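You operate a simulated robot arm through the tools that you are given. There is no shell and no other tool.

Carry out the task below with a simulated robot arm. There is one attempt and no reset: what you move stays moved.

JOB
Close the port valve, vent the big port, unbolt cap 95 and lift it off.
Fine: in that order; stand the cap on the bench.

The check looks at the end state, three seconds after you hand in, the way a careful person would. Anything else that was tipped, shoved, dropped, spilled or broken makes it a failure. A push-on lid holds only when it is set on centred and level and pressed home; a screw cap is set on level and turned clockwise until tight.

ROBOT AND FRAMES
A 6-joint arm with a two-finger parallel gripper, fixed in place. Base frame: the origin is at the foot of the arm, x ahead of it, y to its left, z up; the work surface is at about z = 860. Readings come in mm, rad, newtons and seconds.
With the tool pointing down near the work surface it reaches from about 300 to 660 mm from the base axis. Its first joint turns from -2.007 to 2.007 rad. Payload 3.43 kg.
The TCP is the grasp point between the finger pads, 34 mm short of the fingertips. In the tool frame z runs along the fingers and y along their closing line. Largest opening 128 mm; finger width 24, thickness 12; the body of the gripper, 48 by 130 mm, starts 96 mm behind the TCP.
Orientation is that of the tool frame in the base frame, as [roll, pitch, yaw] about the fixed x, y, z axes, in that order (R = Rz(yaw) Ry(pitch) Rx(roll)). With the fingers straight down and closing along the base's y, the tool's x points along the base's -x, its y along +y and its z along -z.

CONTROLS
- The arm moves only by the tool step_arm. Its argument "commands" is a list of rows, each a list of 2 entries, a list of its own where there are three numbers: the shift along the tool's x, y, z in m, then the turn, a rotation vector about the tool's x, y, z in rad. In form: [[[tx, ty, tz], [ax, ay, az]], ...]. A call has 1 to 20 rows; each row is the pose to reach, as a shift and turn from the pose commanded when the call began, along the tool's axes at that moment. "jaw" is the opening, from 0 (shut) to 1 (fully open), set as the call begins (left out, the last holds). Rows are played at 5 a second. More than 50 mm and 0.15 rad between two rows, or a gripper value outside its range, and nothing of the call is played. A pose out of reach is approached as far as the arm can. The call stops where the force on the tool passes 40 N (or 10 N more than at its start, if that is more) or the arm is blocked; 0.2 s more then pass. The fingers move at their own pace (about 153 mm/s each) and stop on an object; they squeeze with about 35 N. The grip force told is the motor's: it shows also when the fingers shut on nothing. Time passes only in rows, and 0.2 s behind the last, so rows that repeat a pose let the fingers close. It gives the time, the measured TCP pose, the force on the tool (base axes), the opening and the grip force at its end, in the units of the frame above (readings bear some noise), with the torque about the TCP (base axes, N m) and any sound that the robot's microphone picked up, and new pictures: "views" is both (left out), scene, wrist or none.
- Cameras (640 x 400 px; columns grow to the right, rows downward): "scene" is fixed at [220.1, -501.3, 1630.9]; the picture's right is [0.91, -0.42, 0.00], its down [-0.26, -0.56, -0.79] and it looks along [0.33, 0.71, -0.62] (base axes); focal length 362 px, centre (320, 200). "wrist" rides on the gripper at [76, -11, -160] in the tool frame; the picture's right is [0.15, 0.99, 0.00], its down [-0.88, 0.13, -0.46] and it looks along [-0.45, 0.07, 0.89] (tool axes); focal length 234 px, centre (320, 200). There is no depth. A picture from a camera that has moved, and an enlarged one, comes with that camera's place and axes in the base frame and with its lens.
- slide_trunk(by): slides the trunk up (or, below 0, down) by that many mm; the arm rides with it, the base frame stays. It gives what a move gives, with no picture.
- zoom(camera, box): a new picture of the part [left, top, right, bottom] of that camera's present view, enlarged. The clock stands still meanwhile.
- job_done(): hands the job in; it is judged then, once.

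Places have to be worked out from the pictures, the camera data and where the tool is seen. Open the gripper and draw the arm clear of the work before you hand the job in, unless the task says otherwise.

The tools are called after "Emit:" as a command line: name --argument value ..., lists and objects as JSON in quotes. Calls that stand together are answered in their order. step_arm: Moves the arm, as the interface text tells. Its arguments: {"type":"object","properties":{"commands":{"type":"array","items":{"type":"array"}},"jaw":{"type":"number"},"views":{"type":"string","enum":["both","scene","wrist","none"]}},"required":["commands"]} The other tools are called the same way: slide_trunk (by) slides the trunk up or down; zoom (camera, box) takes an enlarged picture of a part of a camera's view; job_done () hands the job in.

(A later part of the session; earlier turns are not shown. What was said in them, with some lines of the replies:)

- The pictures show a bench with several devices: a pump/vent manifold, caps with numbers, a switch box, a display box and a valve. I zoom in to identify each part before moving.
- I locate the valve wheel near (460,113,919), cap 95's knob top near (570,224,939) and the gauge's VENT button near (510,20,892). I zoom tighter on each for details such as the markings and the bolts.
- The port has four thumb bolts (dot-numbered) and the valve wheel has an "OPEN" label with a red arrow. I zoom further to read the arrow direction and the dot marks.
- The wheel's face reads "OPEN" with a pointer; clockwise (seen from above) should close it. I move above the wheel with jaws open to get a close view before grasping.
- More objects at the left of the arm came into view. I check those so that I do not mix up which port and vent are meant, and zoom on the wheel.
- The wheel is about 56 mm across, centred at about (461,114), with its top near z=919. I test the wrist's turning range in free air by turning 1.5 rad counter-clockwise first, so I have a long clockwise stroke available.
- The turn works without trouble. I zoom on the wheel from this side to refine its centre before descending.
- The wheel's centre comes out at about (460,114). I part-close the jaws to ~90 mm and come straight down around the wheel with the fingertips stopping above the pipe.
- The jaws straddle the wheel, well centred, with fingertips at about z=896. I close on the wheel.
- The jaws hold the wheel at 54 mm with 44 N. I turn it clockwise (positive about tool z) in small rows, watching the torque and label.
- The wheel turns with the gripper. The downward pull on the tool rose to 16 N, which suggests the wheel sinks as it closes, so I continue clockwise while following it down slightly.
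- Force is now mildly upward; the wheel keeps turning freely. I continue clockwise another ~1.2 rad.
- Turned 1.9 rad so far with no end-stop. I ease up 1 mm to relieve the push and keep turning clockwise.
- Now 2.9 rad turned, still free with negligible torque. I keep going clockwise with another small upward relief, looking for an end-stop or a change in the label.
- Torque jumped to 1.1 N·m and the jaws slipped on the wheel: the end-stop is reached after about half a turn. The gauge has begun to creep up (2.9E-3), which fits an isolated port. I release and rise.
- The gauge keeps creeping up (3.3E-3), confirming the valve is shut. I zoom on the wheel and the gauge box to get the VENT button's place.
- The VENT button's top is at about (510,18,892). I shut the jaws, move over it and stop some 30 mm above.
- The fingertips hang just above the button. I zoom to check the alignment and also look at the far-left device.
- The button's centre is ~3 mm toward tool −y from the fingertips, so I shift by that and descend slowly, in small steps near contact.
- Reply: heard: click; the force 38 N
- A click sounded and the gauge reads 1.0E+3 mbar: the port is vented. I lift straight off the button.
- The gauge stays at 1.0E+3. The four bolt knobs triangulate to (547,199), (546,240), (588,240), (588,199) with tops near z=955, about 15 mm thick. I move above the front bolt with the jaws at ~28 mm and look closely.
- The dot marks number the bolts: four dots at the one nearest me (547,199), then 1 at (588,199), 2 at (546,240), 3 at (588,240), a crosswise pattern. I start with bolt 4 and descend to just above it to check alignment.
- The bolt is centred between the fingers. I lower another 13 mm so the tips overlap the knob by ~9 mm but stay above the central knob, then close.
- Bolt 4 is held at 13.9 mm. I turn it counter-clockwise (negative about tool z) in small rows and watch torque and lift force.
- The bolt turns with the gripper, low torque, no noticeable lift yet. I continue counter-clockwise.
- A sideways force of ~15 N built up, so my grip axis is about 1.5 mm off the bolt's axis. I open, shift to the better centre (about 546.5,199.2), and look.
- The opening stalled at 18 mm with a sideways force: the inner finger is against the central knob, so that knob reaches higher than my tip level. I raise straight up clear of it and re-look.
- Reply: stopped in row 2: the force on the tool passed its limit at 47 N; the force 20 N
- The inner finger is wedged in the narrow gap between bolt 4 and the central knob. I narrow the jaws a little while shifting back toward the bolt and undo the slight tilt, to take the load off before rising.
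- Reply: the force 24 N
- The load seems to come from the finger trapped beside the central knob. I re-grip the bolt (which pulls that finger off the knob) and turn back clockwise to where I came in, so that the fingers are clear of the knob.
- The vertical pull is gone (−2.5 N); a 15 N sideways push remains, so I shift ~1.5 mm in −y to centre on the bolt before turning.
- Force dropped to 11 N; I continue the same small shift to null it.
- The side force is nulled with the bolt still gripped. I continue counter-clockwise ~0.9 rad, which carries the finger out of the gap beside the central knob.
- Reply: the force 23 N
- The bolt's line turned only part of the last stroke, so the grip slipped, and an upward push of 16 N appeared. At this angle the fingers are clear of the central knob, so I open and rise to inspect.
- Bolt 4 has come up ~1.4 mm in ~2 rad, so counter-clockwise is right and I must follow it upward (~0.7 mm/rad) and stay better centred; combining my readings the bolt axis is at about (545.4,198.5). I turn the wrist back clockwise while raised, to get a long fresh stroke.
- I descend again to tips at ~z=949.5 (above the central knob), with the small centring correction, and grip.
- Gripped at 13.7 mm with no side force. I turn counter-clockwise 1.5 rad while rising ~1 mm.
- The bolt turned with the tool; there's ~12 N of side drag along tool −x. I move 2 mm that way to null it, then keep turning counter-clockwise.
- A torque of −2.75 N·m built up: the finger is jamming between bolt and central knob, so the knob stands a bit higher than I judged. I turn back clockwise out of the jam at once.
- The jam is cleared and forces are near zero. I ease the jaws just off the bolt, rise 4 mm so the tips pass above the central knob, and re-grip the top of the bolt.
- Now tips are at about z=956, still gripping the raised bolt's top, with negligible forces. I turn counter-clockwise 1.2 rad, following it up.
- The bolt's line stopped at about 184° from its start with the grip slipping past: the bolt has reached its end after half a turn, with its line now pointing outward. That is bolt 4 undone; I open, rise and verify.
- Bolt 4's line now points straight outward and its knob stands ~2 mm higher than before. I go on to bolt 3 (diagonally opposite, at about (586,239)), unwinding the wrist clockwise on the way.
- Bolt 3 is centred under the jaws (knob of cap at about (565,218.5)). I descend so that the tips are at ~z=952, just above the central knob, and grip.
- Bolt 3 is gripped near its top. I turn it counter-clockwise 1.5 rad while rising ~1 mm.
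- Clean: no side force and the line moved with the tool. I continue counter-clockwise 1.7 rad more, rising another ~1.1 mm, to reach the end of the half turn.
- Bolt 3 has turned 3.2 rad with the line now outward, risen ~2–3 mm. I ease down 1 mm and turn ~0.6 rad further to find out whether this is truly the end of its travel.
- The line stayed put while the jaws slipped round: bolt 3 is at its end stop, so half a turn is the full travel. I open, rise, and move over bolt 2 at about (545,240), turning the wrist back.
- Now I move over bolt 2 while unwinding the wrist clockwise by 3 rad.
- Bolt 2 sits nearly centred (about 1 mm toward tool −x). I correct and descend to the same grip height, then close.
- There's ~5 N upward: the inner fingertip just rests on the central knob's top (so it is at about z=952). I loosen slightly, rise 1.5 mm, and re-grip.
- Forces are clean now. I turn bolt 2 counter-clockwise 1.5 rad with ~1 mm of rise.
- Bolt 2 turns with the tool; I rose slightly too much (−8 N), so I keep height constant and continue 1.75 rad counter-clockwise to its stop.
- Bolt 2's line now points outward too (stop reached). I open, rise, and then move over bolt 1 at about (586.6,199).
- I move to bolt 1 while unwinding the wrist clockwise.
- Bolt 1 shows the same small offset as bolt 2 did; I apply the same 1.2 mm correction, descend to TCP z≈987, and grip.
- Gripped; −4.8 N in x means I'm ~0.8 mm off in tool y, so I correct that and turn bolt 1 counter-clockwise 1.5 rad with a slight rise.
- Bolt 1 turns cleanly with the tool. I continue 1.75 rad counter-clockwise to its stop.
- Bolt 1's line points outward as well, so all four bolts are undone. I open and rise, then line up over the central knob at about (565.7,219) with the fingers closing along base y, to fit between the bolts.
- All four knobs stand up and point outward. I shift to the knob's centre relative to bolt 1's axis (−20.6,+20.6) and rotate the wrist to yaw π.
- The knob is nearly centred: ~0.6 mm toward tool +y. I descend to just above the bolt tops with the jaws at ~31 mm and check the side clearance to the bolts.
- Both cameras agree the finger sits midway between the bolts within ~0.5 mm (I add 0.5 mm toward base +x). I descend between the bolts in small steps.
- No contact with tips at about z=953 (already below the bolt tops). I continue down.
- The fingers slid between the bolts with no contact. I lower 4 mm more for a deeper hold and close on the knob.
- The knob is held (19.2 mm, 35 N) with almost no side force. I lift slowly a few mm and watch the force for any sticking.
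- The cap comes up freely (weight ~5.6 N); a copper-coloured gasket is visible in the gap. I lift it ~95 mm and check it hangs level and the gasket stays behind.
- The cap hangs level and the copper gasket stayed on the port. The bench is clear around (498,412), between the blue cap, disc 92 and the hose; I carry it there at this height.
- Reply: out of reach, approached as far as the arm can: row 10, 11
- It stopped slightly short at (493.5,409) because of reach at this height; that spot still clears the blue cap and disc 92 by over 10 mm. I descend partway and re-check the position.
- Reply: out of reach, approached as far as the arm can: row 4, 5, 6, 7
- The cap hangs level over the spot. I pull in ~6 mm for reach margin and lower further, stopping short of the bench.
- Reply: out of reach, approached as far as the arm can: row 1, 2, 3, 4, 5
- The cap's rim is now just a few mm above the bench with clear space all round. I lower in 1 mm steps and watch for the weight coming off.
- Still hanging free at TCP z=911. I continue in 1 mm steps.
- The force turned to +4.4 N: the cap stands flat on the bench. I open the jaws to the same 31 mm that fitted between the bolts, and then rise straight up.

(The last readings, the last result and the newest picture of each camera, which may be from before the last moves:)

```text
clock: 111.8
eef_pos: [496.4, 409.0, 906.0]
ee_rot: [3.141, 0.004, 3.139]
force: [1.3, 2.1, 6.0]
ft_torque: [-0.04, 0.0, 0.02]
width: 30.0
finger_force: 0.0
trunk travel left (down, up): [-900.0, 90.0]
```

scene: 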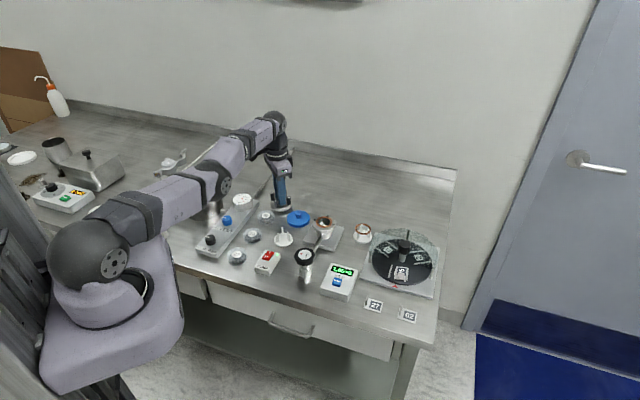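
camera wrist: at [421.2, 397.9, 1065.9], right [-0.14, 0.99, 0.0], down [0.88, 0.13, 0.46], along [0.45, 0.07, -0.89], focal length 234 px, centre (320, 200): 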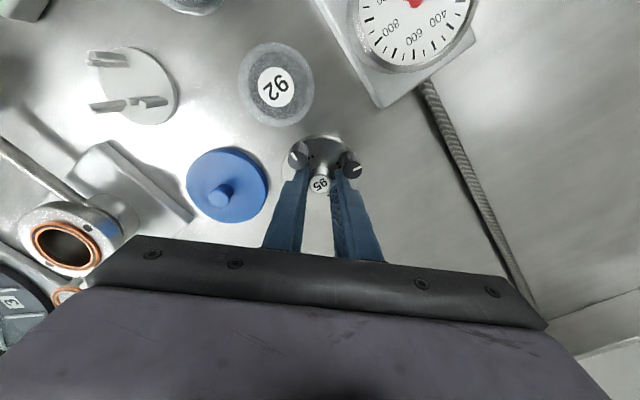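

Jaws are open (tips resting on the cap's plate at +6 N). I rise straight up slowly.

Emit:
step_arm --commands '[[[0, 0, -0.003], [0, 0, 0]], [[0, 0, -0.008], [0, 0, 0]], [[0, 0, -0.018], [0, 0, 0]], [[0, 0, -0.035], [0, 0, 0]], [[0, 0, -0.06], [0, 0, 0]], [[0, 0, -0.06], [0, 0, 0]]]' --views "both"

Emit:
zoom --camera "scene" --box '[255, 165, 335, 245]'

```text
clock: 113.2
eef_pos: [497.3, 411.6, 965.9]
ee_rot: [-3.141, 0.0, 3.139]
force: [0.8, -0.3, 0.2]
ft_torque: [0.01, 0.01, 0.01]
width: 30.6
finger_force: 0.0
out of reach, approached as far as the arm can: row 5
trunk travel left (down, up): [-900.0, 90.0]
camera wrist: at [422.3, 400.7, 1125.3], right [-0.14, 0.99, 0.0], down [0.88, 0.13, 0.46], along [0.45, 0.06, -0.89], focal length 234 px, centre (320, 200)
```

scene: 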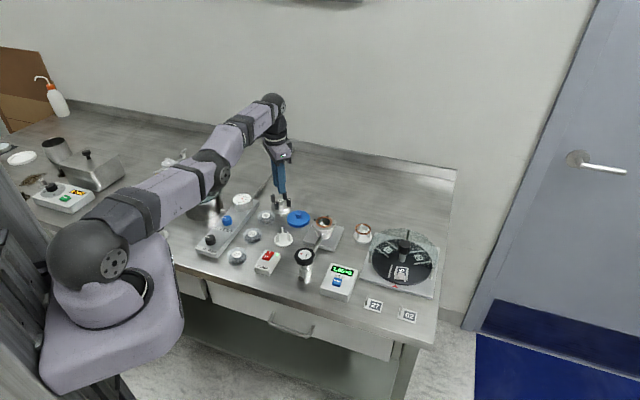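
wrist: 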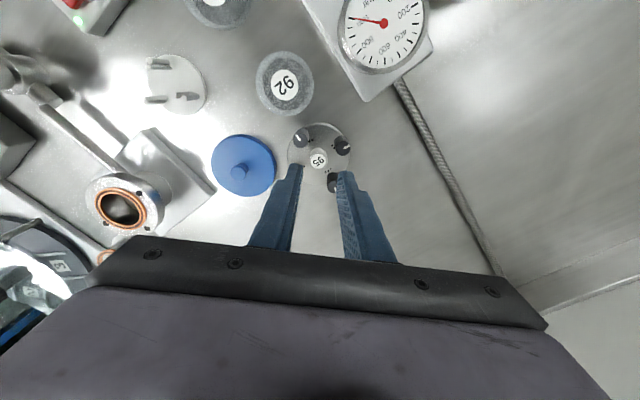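

```text
5.00 times, centred on (295, 205) of scene
camera zoom: at [220.1, -501.3, 1630.9], right [0.91, -0.42, 0.0], down [-0.26, -0.56, -0.79], along [0.33, 0.71, -0.62], focal length 1809 px, centre (445, 175)
```

zoom: 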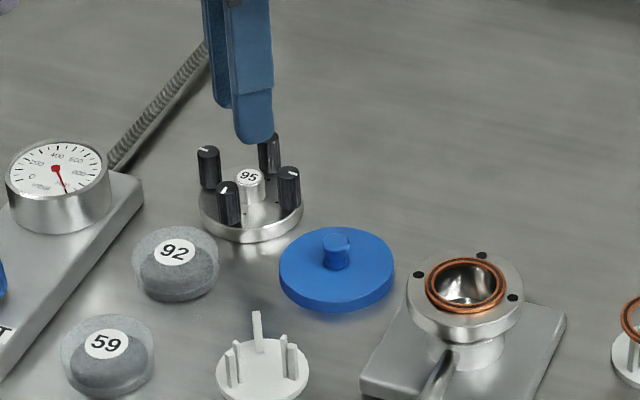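

The cap stands upright on the bench, clear of everything. I withdraw the arm up and back to a clear pose.

Emit:
step_arm --commands '[[[0.006, -0.006, -0.03], [0, 0, 0]], [[0.014, -0.016, -0.06], [0, 0, 0]], [[0.024, -0.034, -0.09], [0, 0, 0]], [[0.036, -0.058, -0.12], [0, 0, 0]], [[0.048, -0.085, -0.145], [0, 0, 0]], [[0.06, -0.115, -0.165], [0, 0, 0]], [[0.07, -0.145, -0.18], [0, 0, 0]], [[0.077, -0.175, -0.19], [0, 0, 0]], [[0.077, -0.205, -0.2], [0, 0, 0]], [[0.077, -0.235, -0.21], [0, 0, 0]], [[0.077, -0.235, -0.21], [0, 0, 0]]]' --jaw 1.0 --views "both"

Emit:
zoom --camera "scene" --box '[250, 180, 350, 280]'

Emit:
zoom --camera "scene" --box '[180, 170, 450, 330]'

```text
clock: 115.6
eef_pos: [544.5, 234.9, 1233.2]
ee_rot: [-3.136, -0.006, -3.14]
force: [-1.1, -0.1, 0.6]
ft_torque: [-0.05, -0.03, 0.05]
width: 127.9
finger_force: 0.0
out of reach, approached as far as the arm can: row 1, 2, 3, 4, 5, 6, 7, 8, 9, 10, 11
trunk travel left (down, up): [-900.0, 90.0]
camera wrist: at [469.4, 224.6, 1391.1], right [-0.15, 0.99, -0.01], down [0.88, 0.13, 0.45], along [0.45, 0.06, -0.89], focal length 234 px, centre (320, 200)
```

scene: 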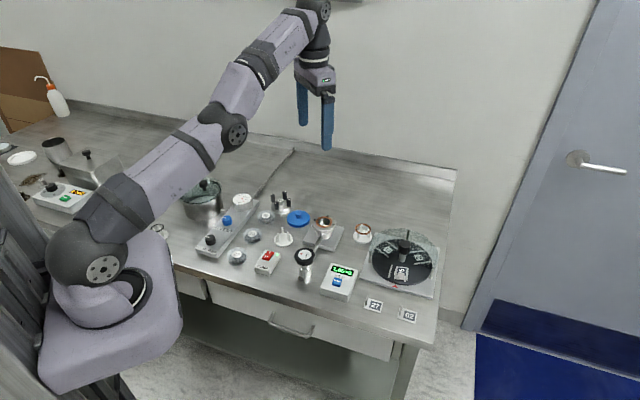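
wrist: 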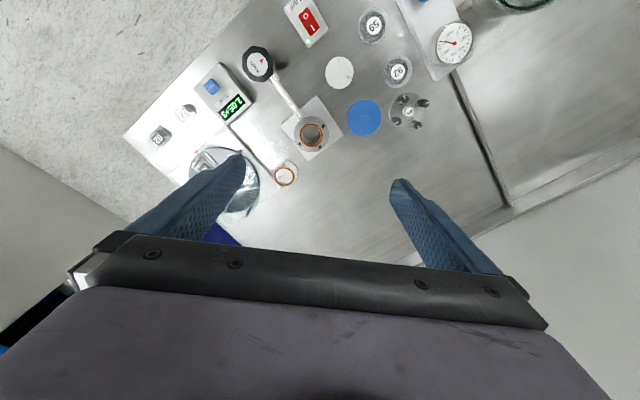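

```text
4.00 times, centred on (300, 230) of scene
camera zoom: at [220.1, -501.3, 1630.9], right [0.91, -0.42, 0.0], down [-0.26, -0.56, -0.79], along [0.33, 0.71, -0.62], focal length 1447 px, centre (400, 80)
```

zoom: 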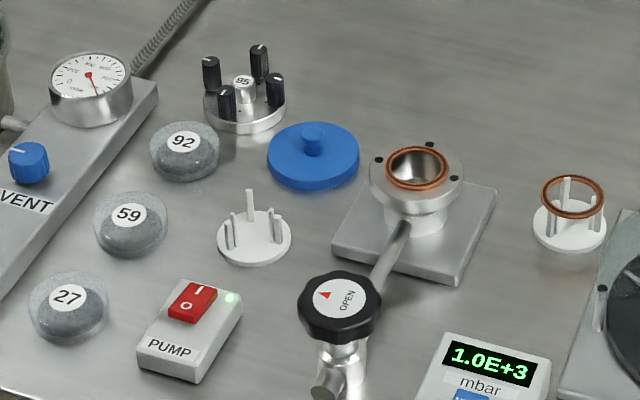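

```text
2.37 times, centred on (315, 250) of scene
camera zoom: at [220.1, -501.3, 1630.9], right [0.91, -0.42, 0.0], down [-0.26, -0.56, -0.79], along [0.33, 0.71, -0.62], focal length 858 px, centre (332, 82)
```

zoom: 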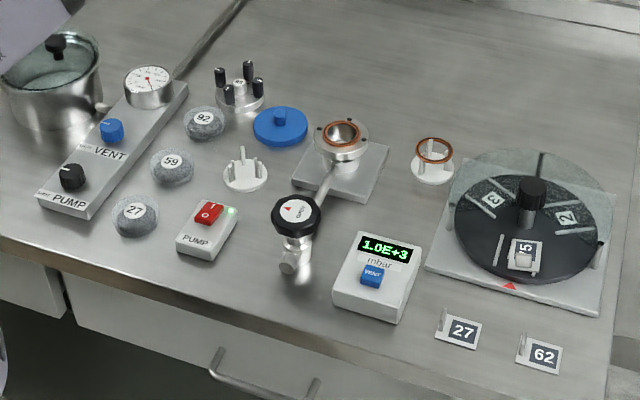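

Everything stands undisturbed, and the cap is upright on the bench. Before handing in I double-check the valve wheel's final angle and the cap with tight zooms.

Emit:
zoom --camera "scene" --box '[290, 243, 320, 267]'

Emit:
zoom --camera "scene" --box '[262, 182, 302, 222]'

Emit:
zoom --camera "wrist" --box '[230, 30, 330, 130]'

```text
16.00 times, centred on (305, 255) of scene
camera zoom: at [220.1, -501.3, 1630.9], right [0.91, -0.42, 0.0], down [-0.26, -0.56, -0.79], along [0.33, 0.71, -0.62], focal length 5789 px, centre (560, -680)
```

zoom: 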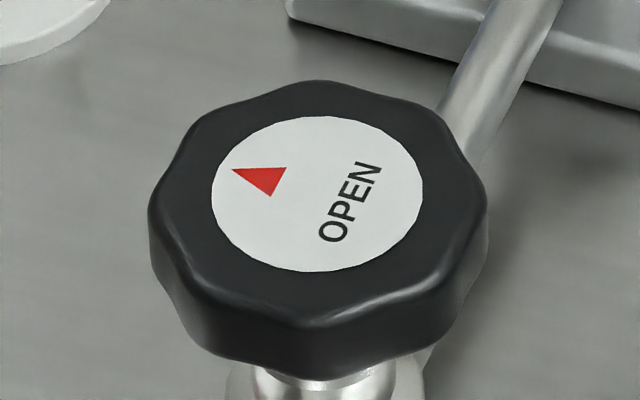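

```text
10.00 times, centred on (282, 202) of scene
camera zoom: at [220.1, -501.3, 1630.9], right [0.91, -0.42, 0.0], down [-0.26, -0.56, -0.79], along [0.33, 0.71, -0.62], focal length 3618 px, centre (700, 180)
```

zoom: 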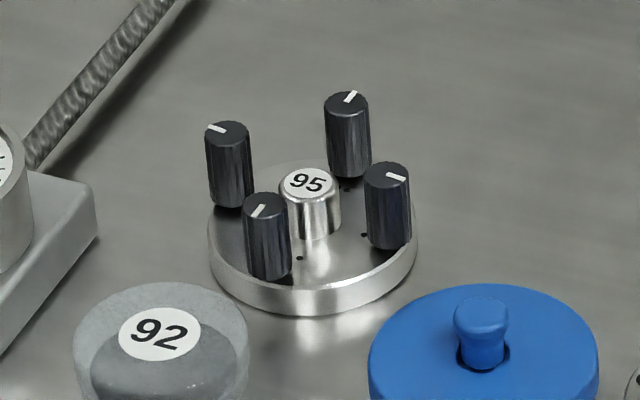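

```text
4.00 times, centred on (280, 80) of wrist
camera zoom: at [469.4, 224.6, 1391.1], right [-0.15, 0.99, -0.01], down [0.88, 0.13, 0.45], along [0.45, 0.06, -0.89], focal length 937 px, centre (480, 680)
```

zoom: 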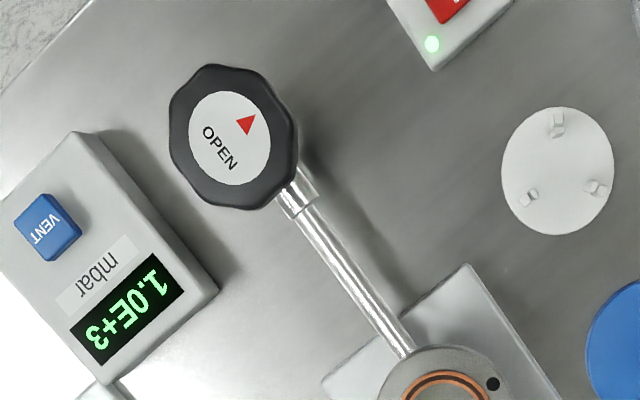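

The wheel has turned ~183° to its stop and cap 95 stands upright with all bolts loosened. The last move reported a reach limit, so I let the arm settle and check where it is before handing in.

Emit:
step_arm --commands '[[[0, 0, 0], [0, 0, 0]], [[0, 0, 0], [0, 0, 0]], [[0, 0, 0], [0, 0, 0]]]' --views "scene"

```text
clock: 116.4
eef_pos: [545.8, 233.8, 1230.8]
ee_rot: [-3.137, -0.006, 3.14]
force: [-0.4, 0.4, -0.3]
ft_torque: [0.01, 0.0, -0.03]
width: 128.2
finger_force: 0.1
trunk travel left (down, up): [-900.0, 90.0]
```

scene: 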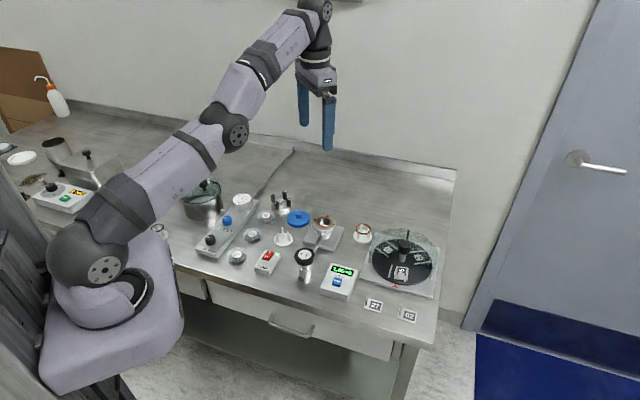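

The arm is at rest, high above and clear of the work with the jaws open. The valve is shut, the port is vented (gauge 1.0E+3), the four bolts are undone, and cap 95 stands on the bench. I hand the job in.

Emit:
job_done

```text
The job is handed in.
```

Everything you asked for is done, in the order given, and the job is handed in; I haven't seen the check's verdict.

- **Port valve:** I turned the wheel clockwise about half a turn until it hit its stop. With the valve shut, the gauge crept up slightly, which fits the port being cut off from the pump.
- **Venting:** I pressed VENT on the gauge box. The reading went to 1.0E+3 mbar and stayed there.
- **Bolts:** All four on cap 95 were turned counter-clockwise about half a turn, until their lines pointed straight outward. They stayed in the cap.
- **Cap 95:** I lifted it by its central knob and stood it upright on clear bench to the left of the port, next to the blue cap. The copper gasket stayed on the port.

While undoing the first bolt, a finger jammed twice between that bolt and the cap's knob, and force built up before I backed it out. I saw no damage, and the bolt and cap worked normally afterwards. Nothing else on the bench looks moved, and the gripper is open and well clear above it.
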